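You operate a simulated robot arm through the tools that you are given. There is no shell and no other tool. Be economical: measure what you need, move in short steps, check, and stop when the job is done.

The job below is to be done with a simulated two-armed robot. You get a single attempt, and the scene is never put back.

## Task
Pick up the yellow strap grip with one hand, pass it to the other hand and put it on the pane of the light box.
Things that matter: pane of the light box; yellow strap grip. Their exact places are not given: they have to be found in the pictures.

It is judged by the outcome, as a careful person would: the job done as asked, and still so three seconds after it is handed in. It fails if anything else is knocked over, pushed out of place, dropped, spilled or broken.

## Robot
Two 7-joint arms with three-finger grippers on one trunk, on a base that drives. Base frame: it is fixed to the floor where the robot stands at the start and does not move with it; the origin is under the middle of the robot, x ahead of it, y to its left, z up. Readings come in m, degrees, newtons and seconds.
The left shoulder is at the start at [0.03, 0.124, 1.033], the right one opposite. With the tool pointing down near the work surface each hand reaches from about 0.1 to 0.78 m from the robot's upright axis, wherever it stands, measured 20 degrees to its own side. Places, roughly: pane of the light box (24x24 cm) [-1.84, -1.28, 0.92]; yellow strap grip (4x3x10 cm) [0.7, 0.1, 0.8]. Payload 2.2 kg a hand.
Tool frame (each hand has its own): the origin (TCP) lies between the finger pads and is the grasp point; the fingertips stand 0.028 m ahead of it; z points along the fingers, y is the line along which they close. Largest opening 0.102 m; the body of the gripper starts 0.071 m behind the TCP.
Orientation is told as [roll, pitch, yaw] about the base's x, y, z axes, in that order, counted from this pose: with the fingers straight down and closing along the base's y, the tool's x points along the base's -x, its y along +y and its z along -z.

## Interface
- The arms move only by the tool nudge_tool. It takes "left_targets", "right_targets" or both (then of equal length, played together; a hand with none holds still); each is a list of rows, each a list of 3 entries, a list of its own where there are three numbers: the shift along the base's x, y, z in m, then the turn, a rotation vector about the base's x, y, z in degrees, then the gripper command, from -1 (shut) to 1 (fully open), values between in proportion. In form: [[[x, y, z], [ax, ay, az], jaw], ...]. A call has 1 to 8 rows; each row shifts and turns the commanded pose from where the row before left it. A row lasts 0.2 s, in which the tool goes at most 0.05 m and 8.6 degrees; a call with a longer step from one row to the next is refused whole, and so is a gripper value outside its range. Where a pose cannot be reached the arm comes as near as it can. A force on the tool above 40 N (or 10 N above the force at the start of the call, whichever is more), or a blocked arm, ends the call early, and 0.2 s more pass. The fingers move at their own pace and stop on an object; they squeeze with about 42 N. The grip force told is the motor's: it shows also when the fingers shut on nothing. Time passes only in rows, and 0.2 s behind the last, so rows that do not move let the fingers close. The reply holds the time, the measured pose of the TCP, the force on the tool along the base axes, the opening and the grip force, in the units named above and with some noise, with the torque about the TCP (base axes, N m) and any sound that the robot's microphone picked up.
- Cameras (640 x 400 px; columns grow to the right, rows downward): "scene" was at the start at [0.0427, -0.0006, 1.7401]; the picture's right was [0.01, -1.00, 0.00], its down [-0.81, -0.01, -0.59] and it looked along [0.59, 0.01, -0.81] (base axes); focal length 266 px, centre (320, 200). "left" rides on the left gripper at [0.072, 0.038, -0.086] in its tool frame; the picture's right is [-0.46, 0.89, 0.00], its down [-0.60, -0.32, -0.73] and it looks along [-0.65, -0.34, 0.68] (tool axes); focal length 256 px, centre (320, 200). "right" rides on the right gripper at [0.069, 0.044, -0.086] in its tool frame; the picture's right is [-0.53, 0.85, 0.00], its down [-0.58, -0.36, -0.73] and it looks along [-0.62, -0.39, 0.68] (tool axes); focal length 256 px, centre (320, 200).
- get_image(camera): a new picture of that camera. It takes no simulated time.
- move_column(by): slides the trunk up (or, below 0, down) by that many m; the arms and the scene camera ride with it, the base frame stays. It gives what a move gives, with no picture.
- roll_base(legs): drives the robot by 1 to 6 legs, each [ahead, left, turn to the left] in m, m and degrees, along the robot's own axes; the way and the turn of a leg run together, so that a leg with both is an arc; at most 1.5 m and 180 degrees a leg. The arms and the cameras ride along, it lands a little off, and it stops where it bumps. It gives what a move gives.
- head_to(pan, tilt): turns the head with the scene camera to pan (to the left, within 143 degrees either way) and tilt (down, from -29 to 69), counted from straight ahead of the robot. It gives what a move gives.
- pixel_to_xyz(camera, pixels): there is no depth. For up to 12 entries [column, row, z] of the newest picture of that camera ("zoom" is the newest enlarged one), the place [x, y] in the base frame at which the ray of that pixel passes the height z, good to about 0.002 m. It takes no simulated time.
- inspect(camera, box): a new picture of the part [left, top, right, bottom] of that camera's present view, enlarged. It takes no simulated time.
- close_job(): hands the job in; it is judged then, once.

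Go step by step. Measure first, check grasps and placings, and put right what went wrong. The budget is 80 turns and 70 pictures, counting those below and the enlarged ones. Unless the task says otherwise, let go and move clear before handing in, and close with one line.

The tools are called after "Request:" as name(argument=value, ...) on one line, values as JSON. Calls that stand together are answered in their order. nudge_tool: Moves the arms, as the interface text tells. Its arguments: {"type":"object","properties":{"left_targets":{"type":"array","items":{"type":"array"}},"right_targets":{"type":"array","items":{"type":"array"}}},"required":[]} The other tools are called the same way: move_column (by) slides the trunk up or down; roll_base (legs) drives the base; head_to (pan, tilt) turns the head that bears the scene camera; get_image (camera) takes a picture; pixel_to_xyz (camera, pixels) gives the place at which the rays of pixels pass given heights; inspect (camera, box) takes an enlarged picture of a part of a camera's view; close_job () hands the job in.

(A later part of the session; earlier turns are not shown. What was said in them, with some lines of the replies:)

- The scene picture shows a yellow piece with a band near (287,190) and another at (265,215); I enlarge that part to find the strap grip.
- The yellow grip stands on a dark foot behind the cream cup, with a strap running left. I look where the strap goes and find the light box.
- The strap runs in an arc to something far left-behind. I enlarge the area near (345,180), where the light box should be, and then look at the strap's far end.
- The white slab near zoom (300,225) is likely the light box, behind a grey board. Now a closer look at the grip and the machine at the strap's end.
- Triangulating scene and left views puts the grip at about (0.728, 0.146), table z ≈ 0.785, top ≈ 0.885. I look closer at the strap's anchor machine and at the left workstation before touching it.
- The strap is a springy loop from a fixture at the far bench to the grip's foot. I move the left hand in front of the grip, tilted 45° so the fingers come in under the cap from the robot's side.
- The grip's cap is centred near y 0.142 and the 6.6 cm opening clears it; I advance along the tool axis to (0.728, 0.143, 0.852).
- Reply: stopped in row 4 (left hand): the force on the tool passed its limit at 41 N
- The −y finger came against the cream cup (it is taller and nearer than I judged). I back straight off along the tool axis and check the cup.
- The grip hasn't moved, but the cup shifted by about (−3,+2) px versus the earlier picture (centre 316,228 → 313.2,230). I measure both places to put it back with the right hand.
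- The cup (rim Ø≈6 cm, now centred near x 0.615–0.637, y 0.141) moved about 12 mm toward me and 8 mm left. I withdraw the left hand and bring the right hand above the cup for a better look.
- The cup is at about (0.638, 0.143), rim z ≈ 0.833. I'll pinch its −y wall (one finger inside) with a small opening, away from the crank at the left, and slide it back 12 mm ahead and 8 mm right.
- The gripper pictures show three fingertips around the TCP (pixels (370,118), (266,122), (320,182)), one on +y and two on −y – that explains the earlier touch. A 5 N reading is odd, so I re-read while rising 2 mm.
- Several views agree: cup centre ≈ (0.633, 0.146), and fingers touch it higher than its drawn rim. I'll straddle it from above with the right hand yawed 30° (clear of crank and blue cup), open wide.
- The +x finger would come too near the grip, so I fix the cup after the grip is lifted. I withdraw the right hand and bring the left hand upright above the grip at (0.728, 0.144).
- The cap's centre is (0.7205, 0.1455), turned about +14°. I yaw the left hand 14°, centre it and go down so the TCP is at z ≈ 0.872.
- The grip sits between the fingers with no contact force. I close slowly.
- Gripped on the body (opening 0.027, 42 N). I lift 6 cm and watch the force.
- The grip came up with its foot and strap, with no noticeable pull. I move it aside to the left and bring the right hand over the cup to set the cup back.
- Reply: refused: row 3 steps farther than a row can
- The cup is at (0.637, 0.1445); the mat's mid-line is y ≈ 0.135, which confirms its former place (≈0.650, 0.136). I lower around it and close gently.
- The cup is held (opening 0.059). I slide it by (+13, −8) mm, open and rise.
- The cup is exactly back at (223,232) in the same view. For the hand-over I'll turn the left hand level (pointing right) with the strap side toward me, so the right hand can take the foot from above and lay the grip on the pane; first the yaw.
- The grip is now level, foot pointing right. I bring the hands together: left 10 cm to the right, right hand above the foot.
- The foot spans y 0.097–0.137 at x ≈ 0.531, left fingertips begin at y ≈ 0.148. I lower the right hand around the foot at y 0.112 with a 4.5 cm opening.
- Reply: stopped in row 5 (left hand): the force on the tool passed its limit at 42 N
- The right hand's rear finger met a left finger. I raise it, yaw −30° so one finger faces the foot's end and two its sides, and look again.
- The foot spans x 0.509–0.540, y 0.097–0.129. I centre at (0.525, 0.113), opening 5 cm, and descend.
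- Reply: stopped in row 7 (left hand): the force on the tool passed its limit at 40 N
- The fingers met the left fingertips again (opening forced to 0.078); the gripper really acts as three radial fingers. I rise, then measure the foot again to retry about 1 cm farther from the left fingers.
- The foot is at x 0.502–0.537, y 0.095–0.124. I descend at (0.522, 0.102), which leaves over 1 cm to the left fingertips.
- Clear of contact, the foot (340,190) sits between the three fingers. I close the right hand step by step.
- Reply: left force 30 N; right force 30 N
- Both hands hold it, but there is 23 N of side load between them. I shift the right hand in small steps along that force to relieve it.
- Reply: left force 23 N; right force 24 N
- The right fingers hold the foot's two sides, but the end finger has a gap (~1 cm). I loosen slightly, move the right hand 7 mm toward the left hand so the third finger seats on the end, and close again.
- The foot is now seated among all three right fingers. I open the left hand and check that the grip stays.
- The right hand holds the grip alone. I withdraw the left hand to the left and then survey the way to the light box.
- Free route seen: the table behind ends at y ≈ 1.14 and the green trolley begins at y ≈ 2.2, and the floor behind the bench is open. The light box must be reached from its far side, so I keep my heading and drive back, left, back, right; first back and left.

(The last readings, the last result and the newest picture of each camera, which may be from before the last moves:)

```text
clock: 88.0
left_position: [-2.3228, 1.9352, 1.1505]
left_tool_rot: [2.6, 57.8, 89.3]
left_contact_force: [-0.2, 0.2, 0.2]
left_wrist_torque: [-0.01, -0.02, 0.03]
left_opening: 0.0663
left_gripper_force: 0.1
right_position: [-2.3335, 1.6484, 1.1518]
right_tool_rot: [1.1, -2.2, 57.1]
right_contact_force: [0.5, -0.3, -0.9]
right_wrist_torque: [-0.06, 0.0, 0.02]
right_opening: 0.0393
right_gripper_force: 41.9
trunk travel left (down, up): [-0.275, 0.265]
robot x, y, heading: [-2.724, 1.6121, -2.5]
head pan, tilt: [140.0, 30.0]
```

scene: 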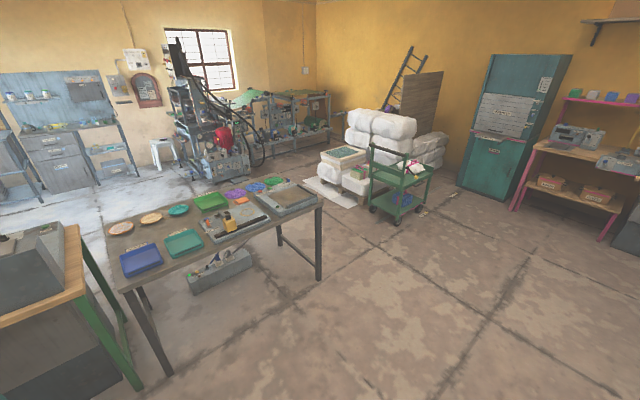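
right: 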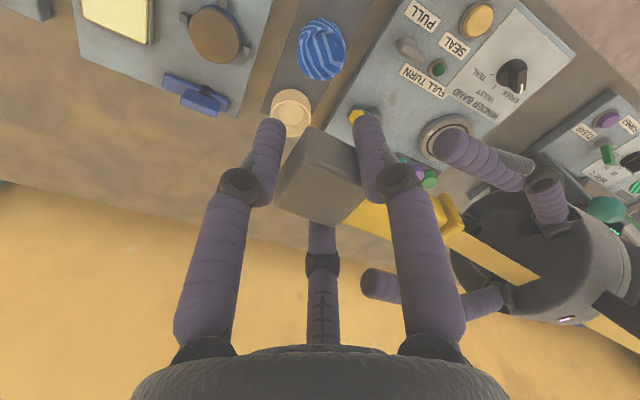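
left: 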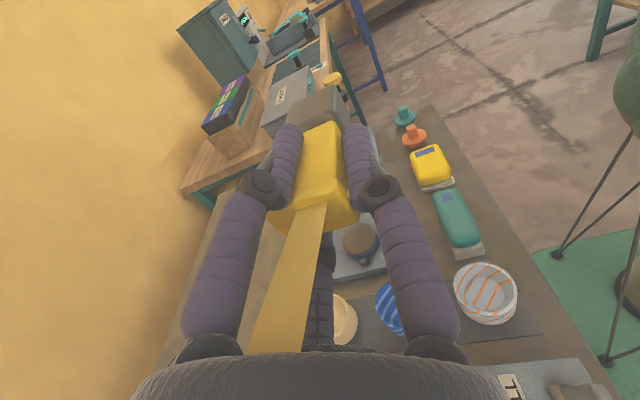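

At (-2.72, 1.61), grip still held. I look to the right along the back of the table and bench before driving there.

Request:
head_to(pan=-75, tilt=30)

Request:
get_image(camera="scene")

```text
clock: 91.1
left_position: [-2.323, 1.9365, 1.1496]
left_tool_rot: [2.7, 57.8, 89.4]
left_contact_force: [-0.2, -0.1, 1.1]
left_wrist_torque: [0.0, 0.03, 0.02]
left_opening: 0.0663
left_gripper_force: 0.1
right_position: [-2.3322, 1.6497, 1.153]
right_tool_rot: [1.0, -2.3, 57.0]
right_contact_force: [1.0, -0.8, -1.0]
right_wrist_torque: [-0.04, -0.01, 0.01]
right_opening: 0.039
right_gripper_force: 42.0
trunk travel left (down, up): [-0.275, 0.265]
robot x, y, heading: [-2.7177, 1.6092, -2.3]
head pan, tilt: [-75.0, 30.0]
```

```text
10 pictures are left
```

scene: 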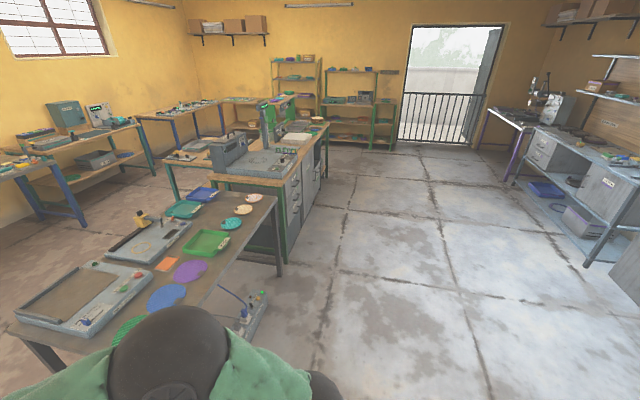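

The lane behind the bench is clear. I straighten the heading and drive right 2.8 m.

Request:
roll_base(legs=[[0, 0, 2.4], [0, -1.4, 0], [0, -1.4, 0]])

Request:
head_to(pan=0, tilt=45)

Request:
get_image(camera="scene")

```text
clock: 105.1
left_position: [-2.3739, -0.8561, 1.1488]
left_tool_rot: [2.8, 57.9, 90.6]
left_contact_force: [0.6, -0.4, -0.4]
left_wrist_torque: [-0.01, 0.01, -0.04]
left_opening: 0.0663
left_gripper_force: 0.1
right_position: [-2.3783, -1.1419, 1.153]
right_tool_rot: [1.1, -2.2, 58.3]
right_contact_force: [0.1, 0.4, -0.5]
right_wrist_torque: [0.01, 0.01, -0.02]
right_opening: 0.0389
right_gripper_force: 42.5
trunk travel left (down, up): [-0.275, 0.265]
robot x, y, heading: [-2.7689, -1.1891, -1.3]
head pan, tilt: [-75.0, 30.0]
```

```text
clock: 106.5
left_position: [-2.3747, -0.8548, 1.1502]
left_tool_rot: [2.7, 57.8, 90.5]
left_contact_force: [-0.3, 0.1, 0.3]
left_wrist_torque: [-0.02, 0.01, -0.01]
left_opening: 0.0664
left_gripper_force: 0.1
right_position: [-2.3781, -1.1428, 1.1527]
right_tool_rot: [1.1, -2.1, 58.3]
right_contact_force: [0.3, -0.5, -0.5]
right_wrist_torque: [-0.01, 0.0, 0.0]
right_opening: 0.039
right_gripper_force: 42.4
trunk travel left (down, up): [-0.275, 0.265]
robot x, y, heading: [-2.7651, -1.188, -1.2]
head pan, tilt: [0.0, 45.0]
```

```text
9 pictures are left
```

scene: 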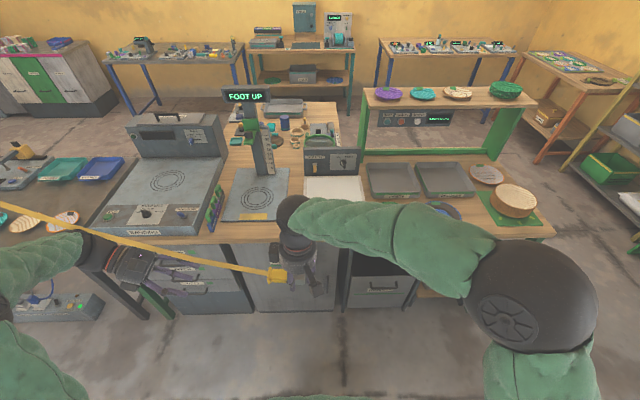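

The light box is at about (333,188), partly hidden by my right wrist, with its panel at (330,162). I enlarge it.

Request:
inspect(camera="scene", box=[220, 130, 380, 230])

Request:
pixel_to_xyz(camera="zoom", pixels=[[340, 180, 0.92], [583, 180, 0.92], [595, 270, 0.92], [325, 265, 0.92], [460, 240, 0.92], [340, 170, 0.92], [580, 170, 0.92]])

```text
4.00 times, centred on (300, 180) of scene
```

zoom: 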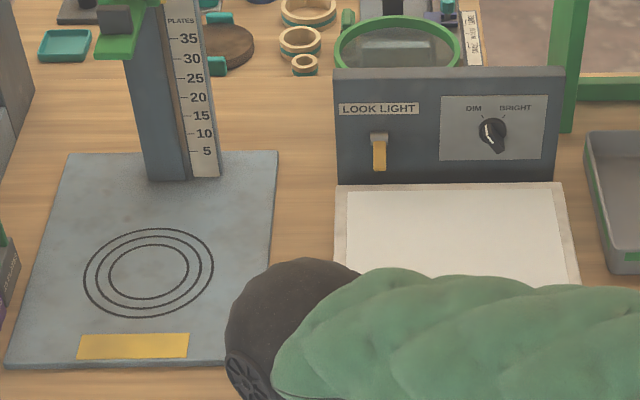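

```text
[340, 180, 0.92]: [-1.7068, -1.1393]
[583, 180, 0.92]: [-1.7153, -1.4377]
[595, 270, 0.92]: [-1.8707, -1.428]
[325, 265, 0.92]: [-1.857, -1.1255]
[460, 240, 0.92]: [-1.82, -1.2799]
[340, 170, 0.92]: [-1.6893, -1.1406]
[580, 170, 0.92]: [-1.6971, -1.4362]
```

The light box pane spans about x −1.96…−1.715, y −1.41…−1.15 at z ≈ 0.92, with the control panel behind it. I straighten and drive 0.28 m closer.

Request:
roll_base(legs=[[0, 0, 1.2], [0.28, 0, 0]])

Request:
head_to(pan=-5, tilt=52)

Request:
get_image(camera="scene")

```text
clock: 108.8
left_position: [-2.0999, -0.8482, 1.1492]
left_tool_rot: [2.7, 57.9, 91.6]
left_contact_force: [0.6, 0.5, -0.3]
left_wrist_torque: [0.0, 0.0, -0.04]
left_opening: 0.0663
left_gripper_force: 0.1
right_position: [-2.0989, -1.1359, 1.1514]
right_tool_rot: [1.3, -2.1, 59.3]
right_contact_force: [0.4, 0.4, -1.6]
right_wrist_torque: [0.01, 0.06, -0.02]
right_opening: 0.039
right_gripper_force: 41.8
trunk travel left (down, up): [-0.275, 0.265]
robot x, y, heading: [-2.4882, -1.1873, -0.3]
head pan, tilt: [0.0, 45.0]
```

```text
clock: 109.5
left_position: [-2.1004, -0.8485, 1.1495]
left_tool_rot: [2.7, 57.7, 91.5]
left_contact_force: [0.2, 0.5, 0.1]
left_wrist_torque: [0.01, -0.03, 0.0]
left_opening: 0.0662
left_gripper_force: 0.2
right_position: [-2.0998, -1.1368, 1.1506]
right_tool_rot: [1.1, -2.2, 59.3]
right_contact_force: [-0.1, 0.3, -0.5]
right_wrist_torque: [-0.02, -0.02, 0.0]
right_opening: 0.0389
right_gripper_force: 42.5
trunk travel left (down, up): [-0.275, 0.265]
robot x, y, heading: [-2.4864, -1.1894, -0.4]
head pan, tilt: [-5.0, 52.0]
```

```text
7 pictures are left
```

scene: 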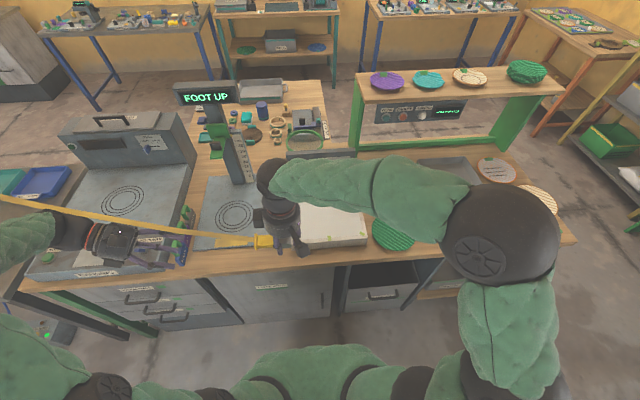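

Request:
pixel_to_xyz(camera="scene", pixels=[[366, 236, 0.92], [357, 207, 0.92], [303, 243, 0.92], [367, 246, 0.87], [335, 225, 0.92], [270, 243, 1.15], [305, 243, 0.9]])

```text
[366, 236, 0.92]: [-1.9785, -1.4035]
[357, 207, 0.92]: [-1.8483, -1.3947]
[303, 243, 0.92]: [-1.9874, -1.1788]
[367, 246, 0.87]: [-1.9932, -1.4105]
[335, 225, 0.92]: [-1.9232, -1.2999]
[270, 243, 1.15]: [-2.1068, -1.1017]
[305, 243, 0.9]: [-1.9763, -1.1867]
```

The pane spans x −1.96…−1.72, y −1.40…−1.16. I carry the grip over it to TCP (−1.86, −1.30) and lower to z 1.0.

Request:
nudge_tool(right_targets=[[[0.04, -0.027, 0], [0, 0, 0], -1], [[0.04, -0.027, 0], [0, 0, 0], -1], [[0.04, -0.027, 0], [0, 0, 0], -1], [[0.04, -0.027, 0], [0, 0, 0], -1], [[0.04, -0.028, 0], [0, 0, 0], -1], [[0.04, -0.028, -0.01], [0, 0, 0], -1], [[0, 0, -0.045], [0, 0, 0], -1], [[0, 0, -0.045], [-6, 0, 0], -1]])

Request:
nudge_tool(right_targets=[[[0, 0, -0.025], [0, 0, 0], -1], [[0, 0, -0.025], [0, 0, 0], -1], [[0, 0, 0], [0, 0, 0], -1]])

Request:
get_image(camera="right")

```text
clock: 111.3
left_position: [-2.0996, -0.8481, 1.1483]
left_tool_rot: [2.8, 57.9, 91.6]
left_contact_force: [1.2, 0.0, -0.2]
left_wrist_torque: [0.0, 0.02, -0.01]
left_opening: 0.0663
left_gripper_force: 0.0
right_position: [-1.8581, -1.3033, 1.0519]
right_tool_rot: [-2.0, 3.0, 59.2]
right_contact_force: [1.0, -0.8, -0.7]
right_wrist_torque: [-0.07, 0.06, -0.04]
right_opening: 0.0392
right_gripper_force: 41.9
trunk travel left (down, up): [-0.275, 0.265]
robot x, y, heading: [-2.4862, -1.1868, -0.1]
head pan, tilt: [-5.0, 52.0]
```

```text
clock: 112.1
left_position: [-2.1005, -0.8485, 1.1506]
left_tool_rot: [2.7, 57.8, 91.4]
left_contact_force: [0.6, 0.7, -0.2]
left_wrist_torque: [0.05, 0.0, 0.02]
left_opening: 0.0663
left_gripper_force: 0.1
right_position: [-1.8605, -1.3021, 1.0024]
right_tool_rot: [-1.8, 3.0, 59.2]
right_contact_force: [-0.5, 0.9, -1.1]
right_wrist_torque: [-0.01, 0.01, 0.01]
right_opening: 0.0389
right_gripper_force: 42.4
trunk travel left (down, up): [-0.275, 0.265]
robot x, y, heading: [-2.4878, -1.1869, -0.4]
head pan, tilt: [-5.0, 52.0]
```

```text
6 pictures are left
```

right: 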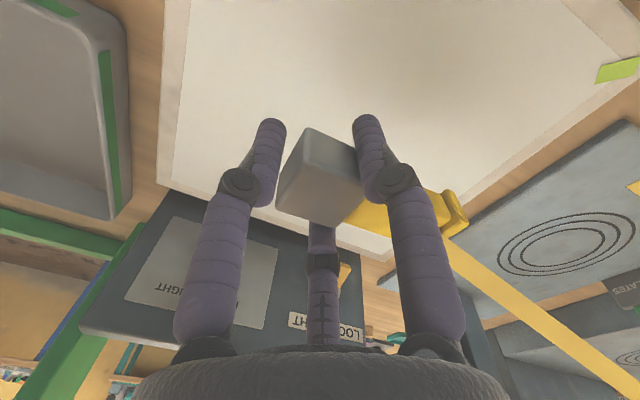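

The block hangs over the pane, clear of the panel. I lower in small steps to near contact.

Request:
nudge_tool(right_targets=[[[0, 0, -0.02], [0, 0, 0], -1], [[0, 0, -0.015], [0, 0, 0], -1], [[0, 0, -0.008], [0, 0, 0], -1], [[0, 0, 0], [0, 0, 0], -1]])

Request:
nudge_tool(right_targets=[[[0, 0, -0.004], [0, 0, 0], -1], [[0, 0, 0], [0, 0, 0], -1]])

Request:
nudge_tool(right_targets=[[[0, 0, -0.003], [0, 0, 0], -1], [[0, 0, 0], [0, 0, 0], -1]])

```text
clock: 113.1
left_position: [-2.0994, -0.8483, 1.1491]
left_tool_rot: [2.7, 57.8, 91.4]
left_contact_force: [0.3, -0.6, 0.8]
left_wrist_torque: [0.02, 0.02, 0.0]
left_opening: 0.0663
left_gripper_force: 0.0
right_position: [-1.8601, -1.3018, 0.9584]
right_tool_rot: [-2.0, 2.9, 59.2]
right_contact_force: [-0.5, 0.2, -1.0]
right_wrist_torque: [0.0, -0.02, 0.03]
right_opening: 0.0391
right_gripper_force: 42.0
trunk travel left (down, up): [-0.275, 0.265]
robot x, y, heading: [-2.4852, -1.1885, -0.4]
head pan, tilt: [-5.0, 52.0]
```

```text
clock: 113.7
left_position: [-2.1006, -0.8499, 1.1492]
left_tool_rot: [2.7, 57.8, 91.5]
left_contact_force: [0.0, 0.0, -0.4]
left_wrist_torque: [0.0, 0.01, 0.0]
left_opening: 0.0662
left_gripper_force: 0.1
right_position: [-1.8593, -1.3009, 0.9547]
right_tool_rot: [-1.9, 3.0, 59.2]
right_contact_force: [-0.4, 0.3, -0.8]
right_wrist_torque: [-0.03, -0.01, 0.0]
right_opening: 0.0392
right_gripper_force: 41.6
trunk travel left (down, up): [-0.275, 0.265]
robot x, y, heading: [-2.4859, -1.1891, -0.2]
head pan, tilt: [-5.0, 52.0]
```

```text
clock: 114.3
left_position: [-2.1004, -0.8492, 1.1492]
left_tool_rot: [2.7, 57.8, 91.6]
left_contact_force: [0.4, 0.9, -0.4]
left_wrist_torque: [0.05, 0.0, 0.02]
left_opening: 0.066
left_gripper_force: 0.1
right_position: [-1.8594, -1.3011, 0.9522]
right_tool_rot: [-1.9, 3.0, 59.1]
right_contact_force: [0.2, 0.5, -1.6]
right_wrist_torque: [-0.02, 0.04, 0.01]
right_opening: 0.039
right_gripper_force: 42.0
trunk travel left (down, up): [-0.275, 0.265]
robot x, y, heading: [-2.4884, -1.1821, -0.0]
head pan, tilt: [-5.0, 52.0]
```

No contact yet at z 0.952; I keep lowering in 3 mm steps.

Request:
nudge_tool(right_targets=[[[0, 0, -0.003], [0, 0, 0], -1], [[0, 0, 0], [0, 0, 0], -1]])

Request:
nudge_tool(right_targets=[[[0, 0, -0.003], [0, 0, 0], -1], [[0, 0, 0], [0, 0, 0], -1]])

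Request:
nudge_tool(right_targets=[[[0, 0, -0.002], [0, 0, 0], -1], [[0, 0, 0], [0, 0, 0], -1]])

Request:
inspect(camera="right", box=[220, 70, 500, 245])

```text
clock: 114.9
left_position: [-2.1012, -0.8479, 1.1498]
left_tool_rot: [2.8, 57.8, 91.5]
left_contact_force: [-0.2, -0.4, -0.5]
left_wrist_torque: [0.01, 0.02, 0.02]
left_opening: 0.0664
left_gripper_force: 0.0
right_position: [-1.8589, -1.3012, 0.9492]
right_tool_rot: [-1.9, 2.9, 59.2]
right_contact_force: [-0.3, 0.3, -1.2]
right_wrist_torque: [-0.02, 0.02, -0.01]
right_opening: 0.039
right_gripper_force: 42.2
trunk travel left (down, up): [-0.275, 0.265]
robot x, y, heading: [-2.4889, -1.19, -0.5]
head pan, tilt: [-5.0, 52.0]
```

```text
clock: 115.5
left_position: [-2.1013, -0.8485, 1.1499]
left_tool_rot: [2.7, 57.8, 91.6]
left_contact_force: [-0.9, -0.5, -0.2]
left_wrist_torque: [0.04, -0.01, 0.03]
left_opening: 0.0664
left_gripper_force: 0.1
right_position: [-1.8592, -1.3014, 0.9471]
right_tool_rot: [-1.9, 3.1, 59.2]
right_contact_force: [1.1, 0.6, -0.1]
right_wrist_torque: [-0.05, 0.02, 0.01]
right_opening: 0.0389
right_gripper_force: 42.1
trunk travel left (down, up): [-0.275, 0.265]
robot x, y, heading: [-2.4866, -1.1921, -0.5]
head pan, tilt: [-5.0, 52.0]
```

```text
clock: 116.1
left_position: [-2.1006, -0.8491, 1.1499]
left_tool_rot: [2.7, 57.8, 91.5]
left_contact_force: [-0.5, -0.3, 0.6]
left_wrist_torque: [-0.04, -0.01, 0.03]
left_opening: 0.0662
left_gripper_force: 0.0
right_position: [-1.8593, -1.3015, 0.9443]
right_tool_rot: [-1.9, 3.0, 59.2]
right_contact_force: [-0.2, -0.2, -1.6]
right_wrist_torque: [-0.04, 0.0, -0.04]
right_opening: 0.0388
right_gripper_force: 41.7
trunk travel left (down, up): [-0.275, 0.265]
robot x, y, heading: [-2.4871, -1.1865, -0.1]
head pan, tilt: [-5.0, 52.0]
```

```text
2.29 times, centred on (360, 158) of right
```

zoom: 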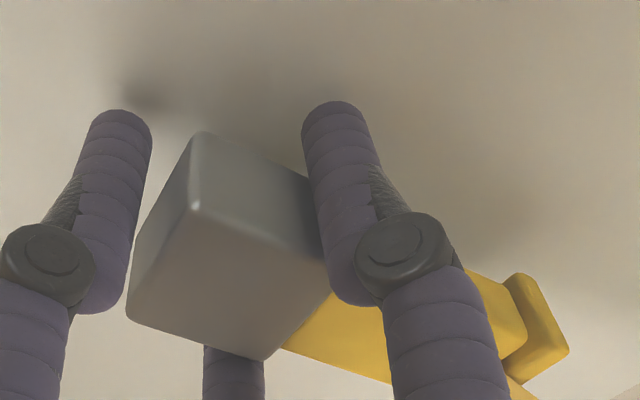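

Shadows show the tips close but not touching yet. I continue down.

Request:
nudge_tool(right_targets=[[[0, 0, -0.003], [0, 0, 0], -1], [[0, 0, 0], [0, 0, 0], -1]])

Request:
nudge_tool(right_targets=[[[0, 0, -0.003], [0, 0, 0], -1], [[0, 0, 0], [0, 0, 0], -1]])

Request:
nudge_tool(right_targets=[[[0, 0, -0.003], [0, 0, 0], -1], [[0, 0, 0], [0, 0, 0], -1]])

```text
clock: 116.7
left_position: [-2.1022, -0.8485, 1.1496]
left_tool_rot: [2.7, 57.8, 91.5]
left_contact_force: [-0.3, 0.3, 0.0]
left_wrist_torque: [0.01, -0.02, -0.01]
left_opening: 0.0662
left_gripper_force: 0.0
right_position: [-1.8602, -1.3006, 0.9403]
right_tool_rot: [-1.9, 2.9, 59.2]
right_contact_force: [-0.9, 0.6, 0.0]
right_wrist_torque: [-0.01, -0.02, 0.02]
right_opening: 0.039
right_gripper_force: 41.5
trunk travel left (down, up): [-0.275, 0.265]
robot x, y, heading: [-2.4864, -1.191, -0.3]
head pan, tilt: [-5.0, 52.0]
```

```text
clock: 117.3
left_position: [-2.1008, -0.8484, 1.1507]
left_tool_rot: [2.7, 57.8, 91.5]
left_contact_force: [0.1, 0.1, 0.4]
left_wrist_torque: [-0.01, -0.05, -0.01]
left_opening: 0.0666
left_gripper_force: 0.0
right_position: [-1.8597, -1.3005, 0.9381]
right_tool_rot: [-1.9, 2.9, 59.2]
right_contact_force: [-0.3, 0.4, 0.8]
right_wrist_torque: [-0.03, 0.03, 0.01]
right_opening: 0.039
right_gripper_force: 41.9
trunk travel left (down, up): [-0.275, 0.265]
robot x, y, heading: [-2.4863, -1.1876, -0.5]
head pan, tilt: [-5.0, 52.0]
```

```text
clock: 117.9
left_position: [-2.1017, -0.849, 1.1503]
left_tool_rot: [2.6, 57.8, 91.4]
left_contact_force: [-0.4, 0.7, -0.2]
left_wrist_torque: [-0.01, -0.01, -0.01]
left_opening: 0.0663
left_gripper_force: 0.1
right_position: [-1.8591, -1.3002, 0.9391]
right_tool_rot: [-2.2, 2.8, 59.3]
right_contact_force: [-1.9, -1.0, 16.2]
right_wrist_torque: [0.27, 0.48, 0.23]
right_opening: 0.0389
right_gripper_force: 42.0
trunk travel left (down, up): [-0.275, 0.265]
robot x, y, heading: [-2.4887, -1.1875, -0.4]
head pan, tilt: [-5.0, 52.0]
```

Contact at z 0.939 (16 N, at one fingertip). I rise 3 mm and tilt 4° more so the cap end rests first.

Request:
nudge_tool(right_targets=[[[0, 0, 0.004], [0, 0, 0], -1], [[0, 0, 0], [-4, 0, 0], -1], [[0, 0, 0], [0, 0, 0], -1]])

Request:
nudge_tool(right_targets=[[[0, 0, -0.0015], [0, 0, 0], -1], [[0, 0, 0], [0, 0, 0], -1]])

Request:
inspect(camera="right", box=[220, 70, 500, 245])

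```text
clock: 118.7
left_position: [-2.1017, -0.8471, 1.1498]
left_tool_rot: [2.8, 57.8, 91.5]
left_contact_force: [-0.2, 0.1, -0.1]
left_wrist_torque: [-0.01, 0.02, -0.01]
left_opening: 0.0664
left_gripper_force: 0.0
right_position: [-1.8588, -1.2993, 0.9401]
right_tool_rot: [-4.0, 6.4, 59.0]
right_contact_force: [2.9, 3.9, 6.6]
right_wrist_torque: [0.26, 0.06, -0.14]
right_opening: 0.0389
right_gripper_force: 41.9
trunk travel left (down, up): [-0.275, 0.265]
robot x, y, heading: [-2.4861, -1.1856, -0.2]
head pan, tilt: [-5.0, 52.0]
```

```text
clock: 119.3
left_position: [-2.1014, -0.8481, 1.1501]
left_tool_rot: [2.6, 57.9, 91.3]
left_contact_force: [0.3, 0.3, 0.0]
left_wrist_torque: [0.03, 0.02, 0.01]
left_opening: 0.0664
left_gripper_force: 0.0
right_position: [-1.8593, -1.3002, 0.9401]
right_tool_rot: [-4.1, 6.4, 59.0]
right_contact_force: [0.5, 8.1, 14.8]
right_wrist_torque: [0.49, 0.32, -0.21]
right_opening: 0.039
right_gripper_force: 41.9
trunk travel left (down, up): [-0.275, 0.265]
robot x, y, heading: [-2.4883, -1.1852, -0.5]
head pan, tilt: [-5.0, 52.0]
```

```text
2.29 times, centred on (360, 158) of right
```

zoom: 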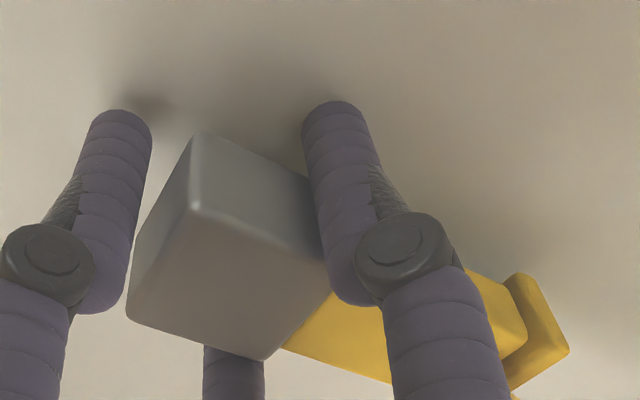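

Pane contact is light (≈15 N) and the block lies low over the pane. I release slowly in small jaw steps.

Request:
nudge_tool(right_targets=[[[0, 0, 0.001], [0, 0, 0], -0.4], [[0, 0, 0], [0, 0, 0], -0.28], [[0, 0, 0], [0, 0, 0], -0.25], [[0, 0, 0], [0, 0, 0], -0.23], [[0, 0, 0], [0, 0, 0], -0.2], [[0, 0, 0], [0, 0, 0], -0.15], [[0, 0, 0], [0, 0, 0], -0.05], [[0, 0, 0], [0, 0, 0], 0.1]])

Request:
inspect(camera="right", box=[200, 60, 520, 260])

```text
clock: 121.1
left_position: [-2.101, -0.8494, 1.1489]
left_tool_rot: [2.6, 57.8, 91.5]
left_contact_force: [-0.5, -0.2, -0.1]
left_wrist_torque: [0.0, 0.0, 0.03]
left_opening: 0.0662
left_gripper_force: 0.0
right_position: [-1.8617, -1.3019, 0.9387]
right_tool_rot: [-3.8, 6.4, 59.2]
right_contact_force: [-1.2, -1.9, 2.9]
right_wrist_torque: [0.02, -0.1, -0.01]
right_opening: 0.0566
right_gripper_force: 0.0
trunk travel left (down, up): [-0.275, 0.265]
robot x, y, heading: [-2.4859, -1.1874, -0.1]
head pan, tilt: [-5.0, 52.0]
```

```text
2.00 times, centred on (360, 160) of right
```

zoom: 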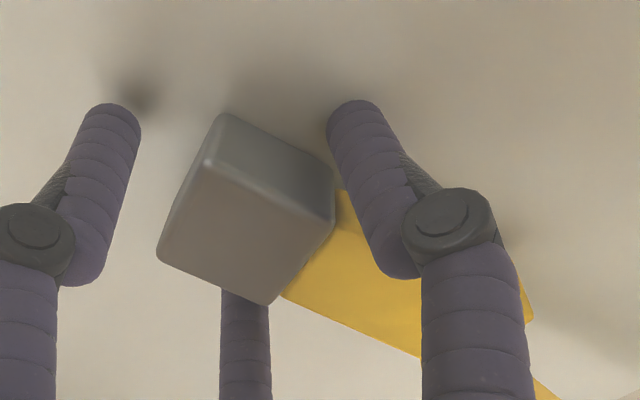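

The grip lies on the pane. I open a little more and rise along the tool axis, then pull back clear.

Request:
nudge_tool(right_targets=[[[0, 0, 0.002], [0, 0, 0], 0.4], [[0, 0, 0], [0, 0, 0], 0.5], [[0, 0.003, 0.025], [0, 0, 0], 0.5], [[0, 0.005, 0.045], [0, 0, 0], 0.5], [[0, 0.005, 0.045], [0, 0, 0], 0.5], [[0, 0, 0.045], [0, 0, 0], 0.5], [[-0.04, 0, 0.02], [0, 0, 0], 0.5], [[-0.04, -0.02, 0], [0, 0, 0], 0.5]])

Request:
nudge_tool(right_targets=[[[-0.04, -0.02, 0], [0, 0, 0], 0.5], [[-0.04, -0.02, 0], [0, 0, 0], 0.5], [[-0.04, -0.02, 0], [0, 0, 0], 0.5], [[-0.03, -0.02, 0], [0, 0, 0], 0.5], [[0, -0.04, 0], [0, 0, 0], 0.5], [[0, -0.04, 0], [0, 0, 0], 0.5]])

Request:
inspect(camera="scene", box=[200, 150, 440, 300])

```text
clock: 122.9
left_position: [-2.1021, -0.8496, 1.1508]
left_tool_rot: [2.6, 57.8, 91.3]
left_contact_force: [0.1, 0.0, -0.3]
left_wrist_torque: [0.02, 0.04, -0.01]
left_opening: 0.0663
left_gripper_force: 0.0
right_position: [-1.9442, -1.3063, 1.1198]
right_tool_rot: [-4.0, 6.3, 59.1]
right_contact_force: [0.2, -0.1, -1.0]
right_wrist_torque: [0.03, -0.01, 0.02]
right_opening: 0.0765
right_gripper_force: 0.0
trunk travel left (down, up): [-0.275, 0.265]
robot x, y, heading: [-2.4854, -1.1882, -0.5]
head pan, tilt: [-5.0, 52.0]
```

```text
clock: 124.3
left_position: [-2.1014, -0.8494, 1.1498]
left_tool_rot: [2.7, 57.8, 91.5]
left_contact_force: [0.5, -0.2, -0.6]
left_wrist_torque: [0.01, -0.03, -0.01]
left_opening: 0.0662
left_gripper_force: 0.1
right_position: [-2.091, -1.4652, 1.1212]
right_tool_rot: [-4.0, 6.4, 59.1]
right_contact_force: [-1.2, -0.1, -0.3]
right_wrist_torque: [-0.02, 0.01, 0.03]
right_opening: 0.0764
right_gripper_force: 0.0
trunk travel left (down, up): [-0.275, 0.265]
robot x, y, heading: [-2.485, -1.1888, -0.1]
head pan, tilt: [-5.0, 52.0]
```

```text
2.67 times, centred on (320, 225) of scene
```

zoom: 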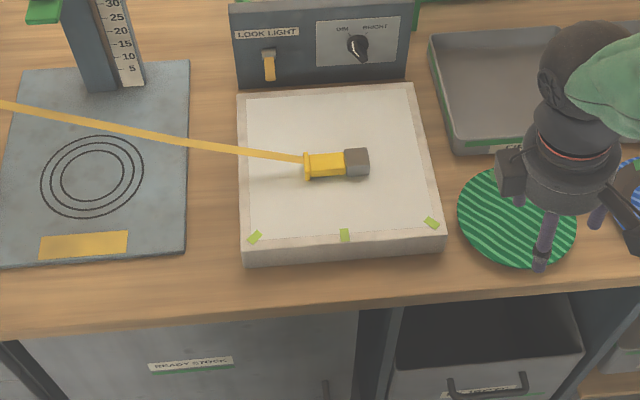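

The last view shows the yellow strap grip (zoom 335,165) lying in the middle of the light box pane, and nothing near it looks disturbed. Both hands are empty and clear, so I hand in.

Request:
close_job()

```text
The job is handed in.
```

The yellow strap grip is on the pane of the light box, lying on its side near the middle. I picked it up with the left hand and passed it to the right, which put it down; both hands are empty and clear. When I let go, one end dropped about a centimetre onto the pane. Early on I knocked the cream cup about 1.5 cm out of place. I set it back, and in the same camera view it matched its first position.
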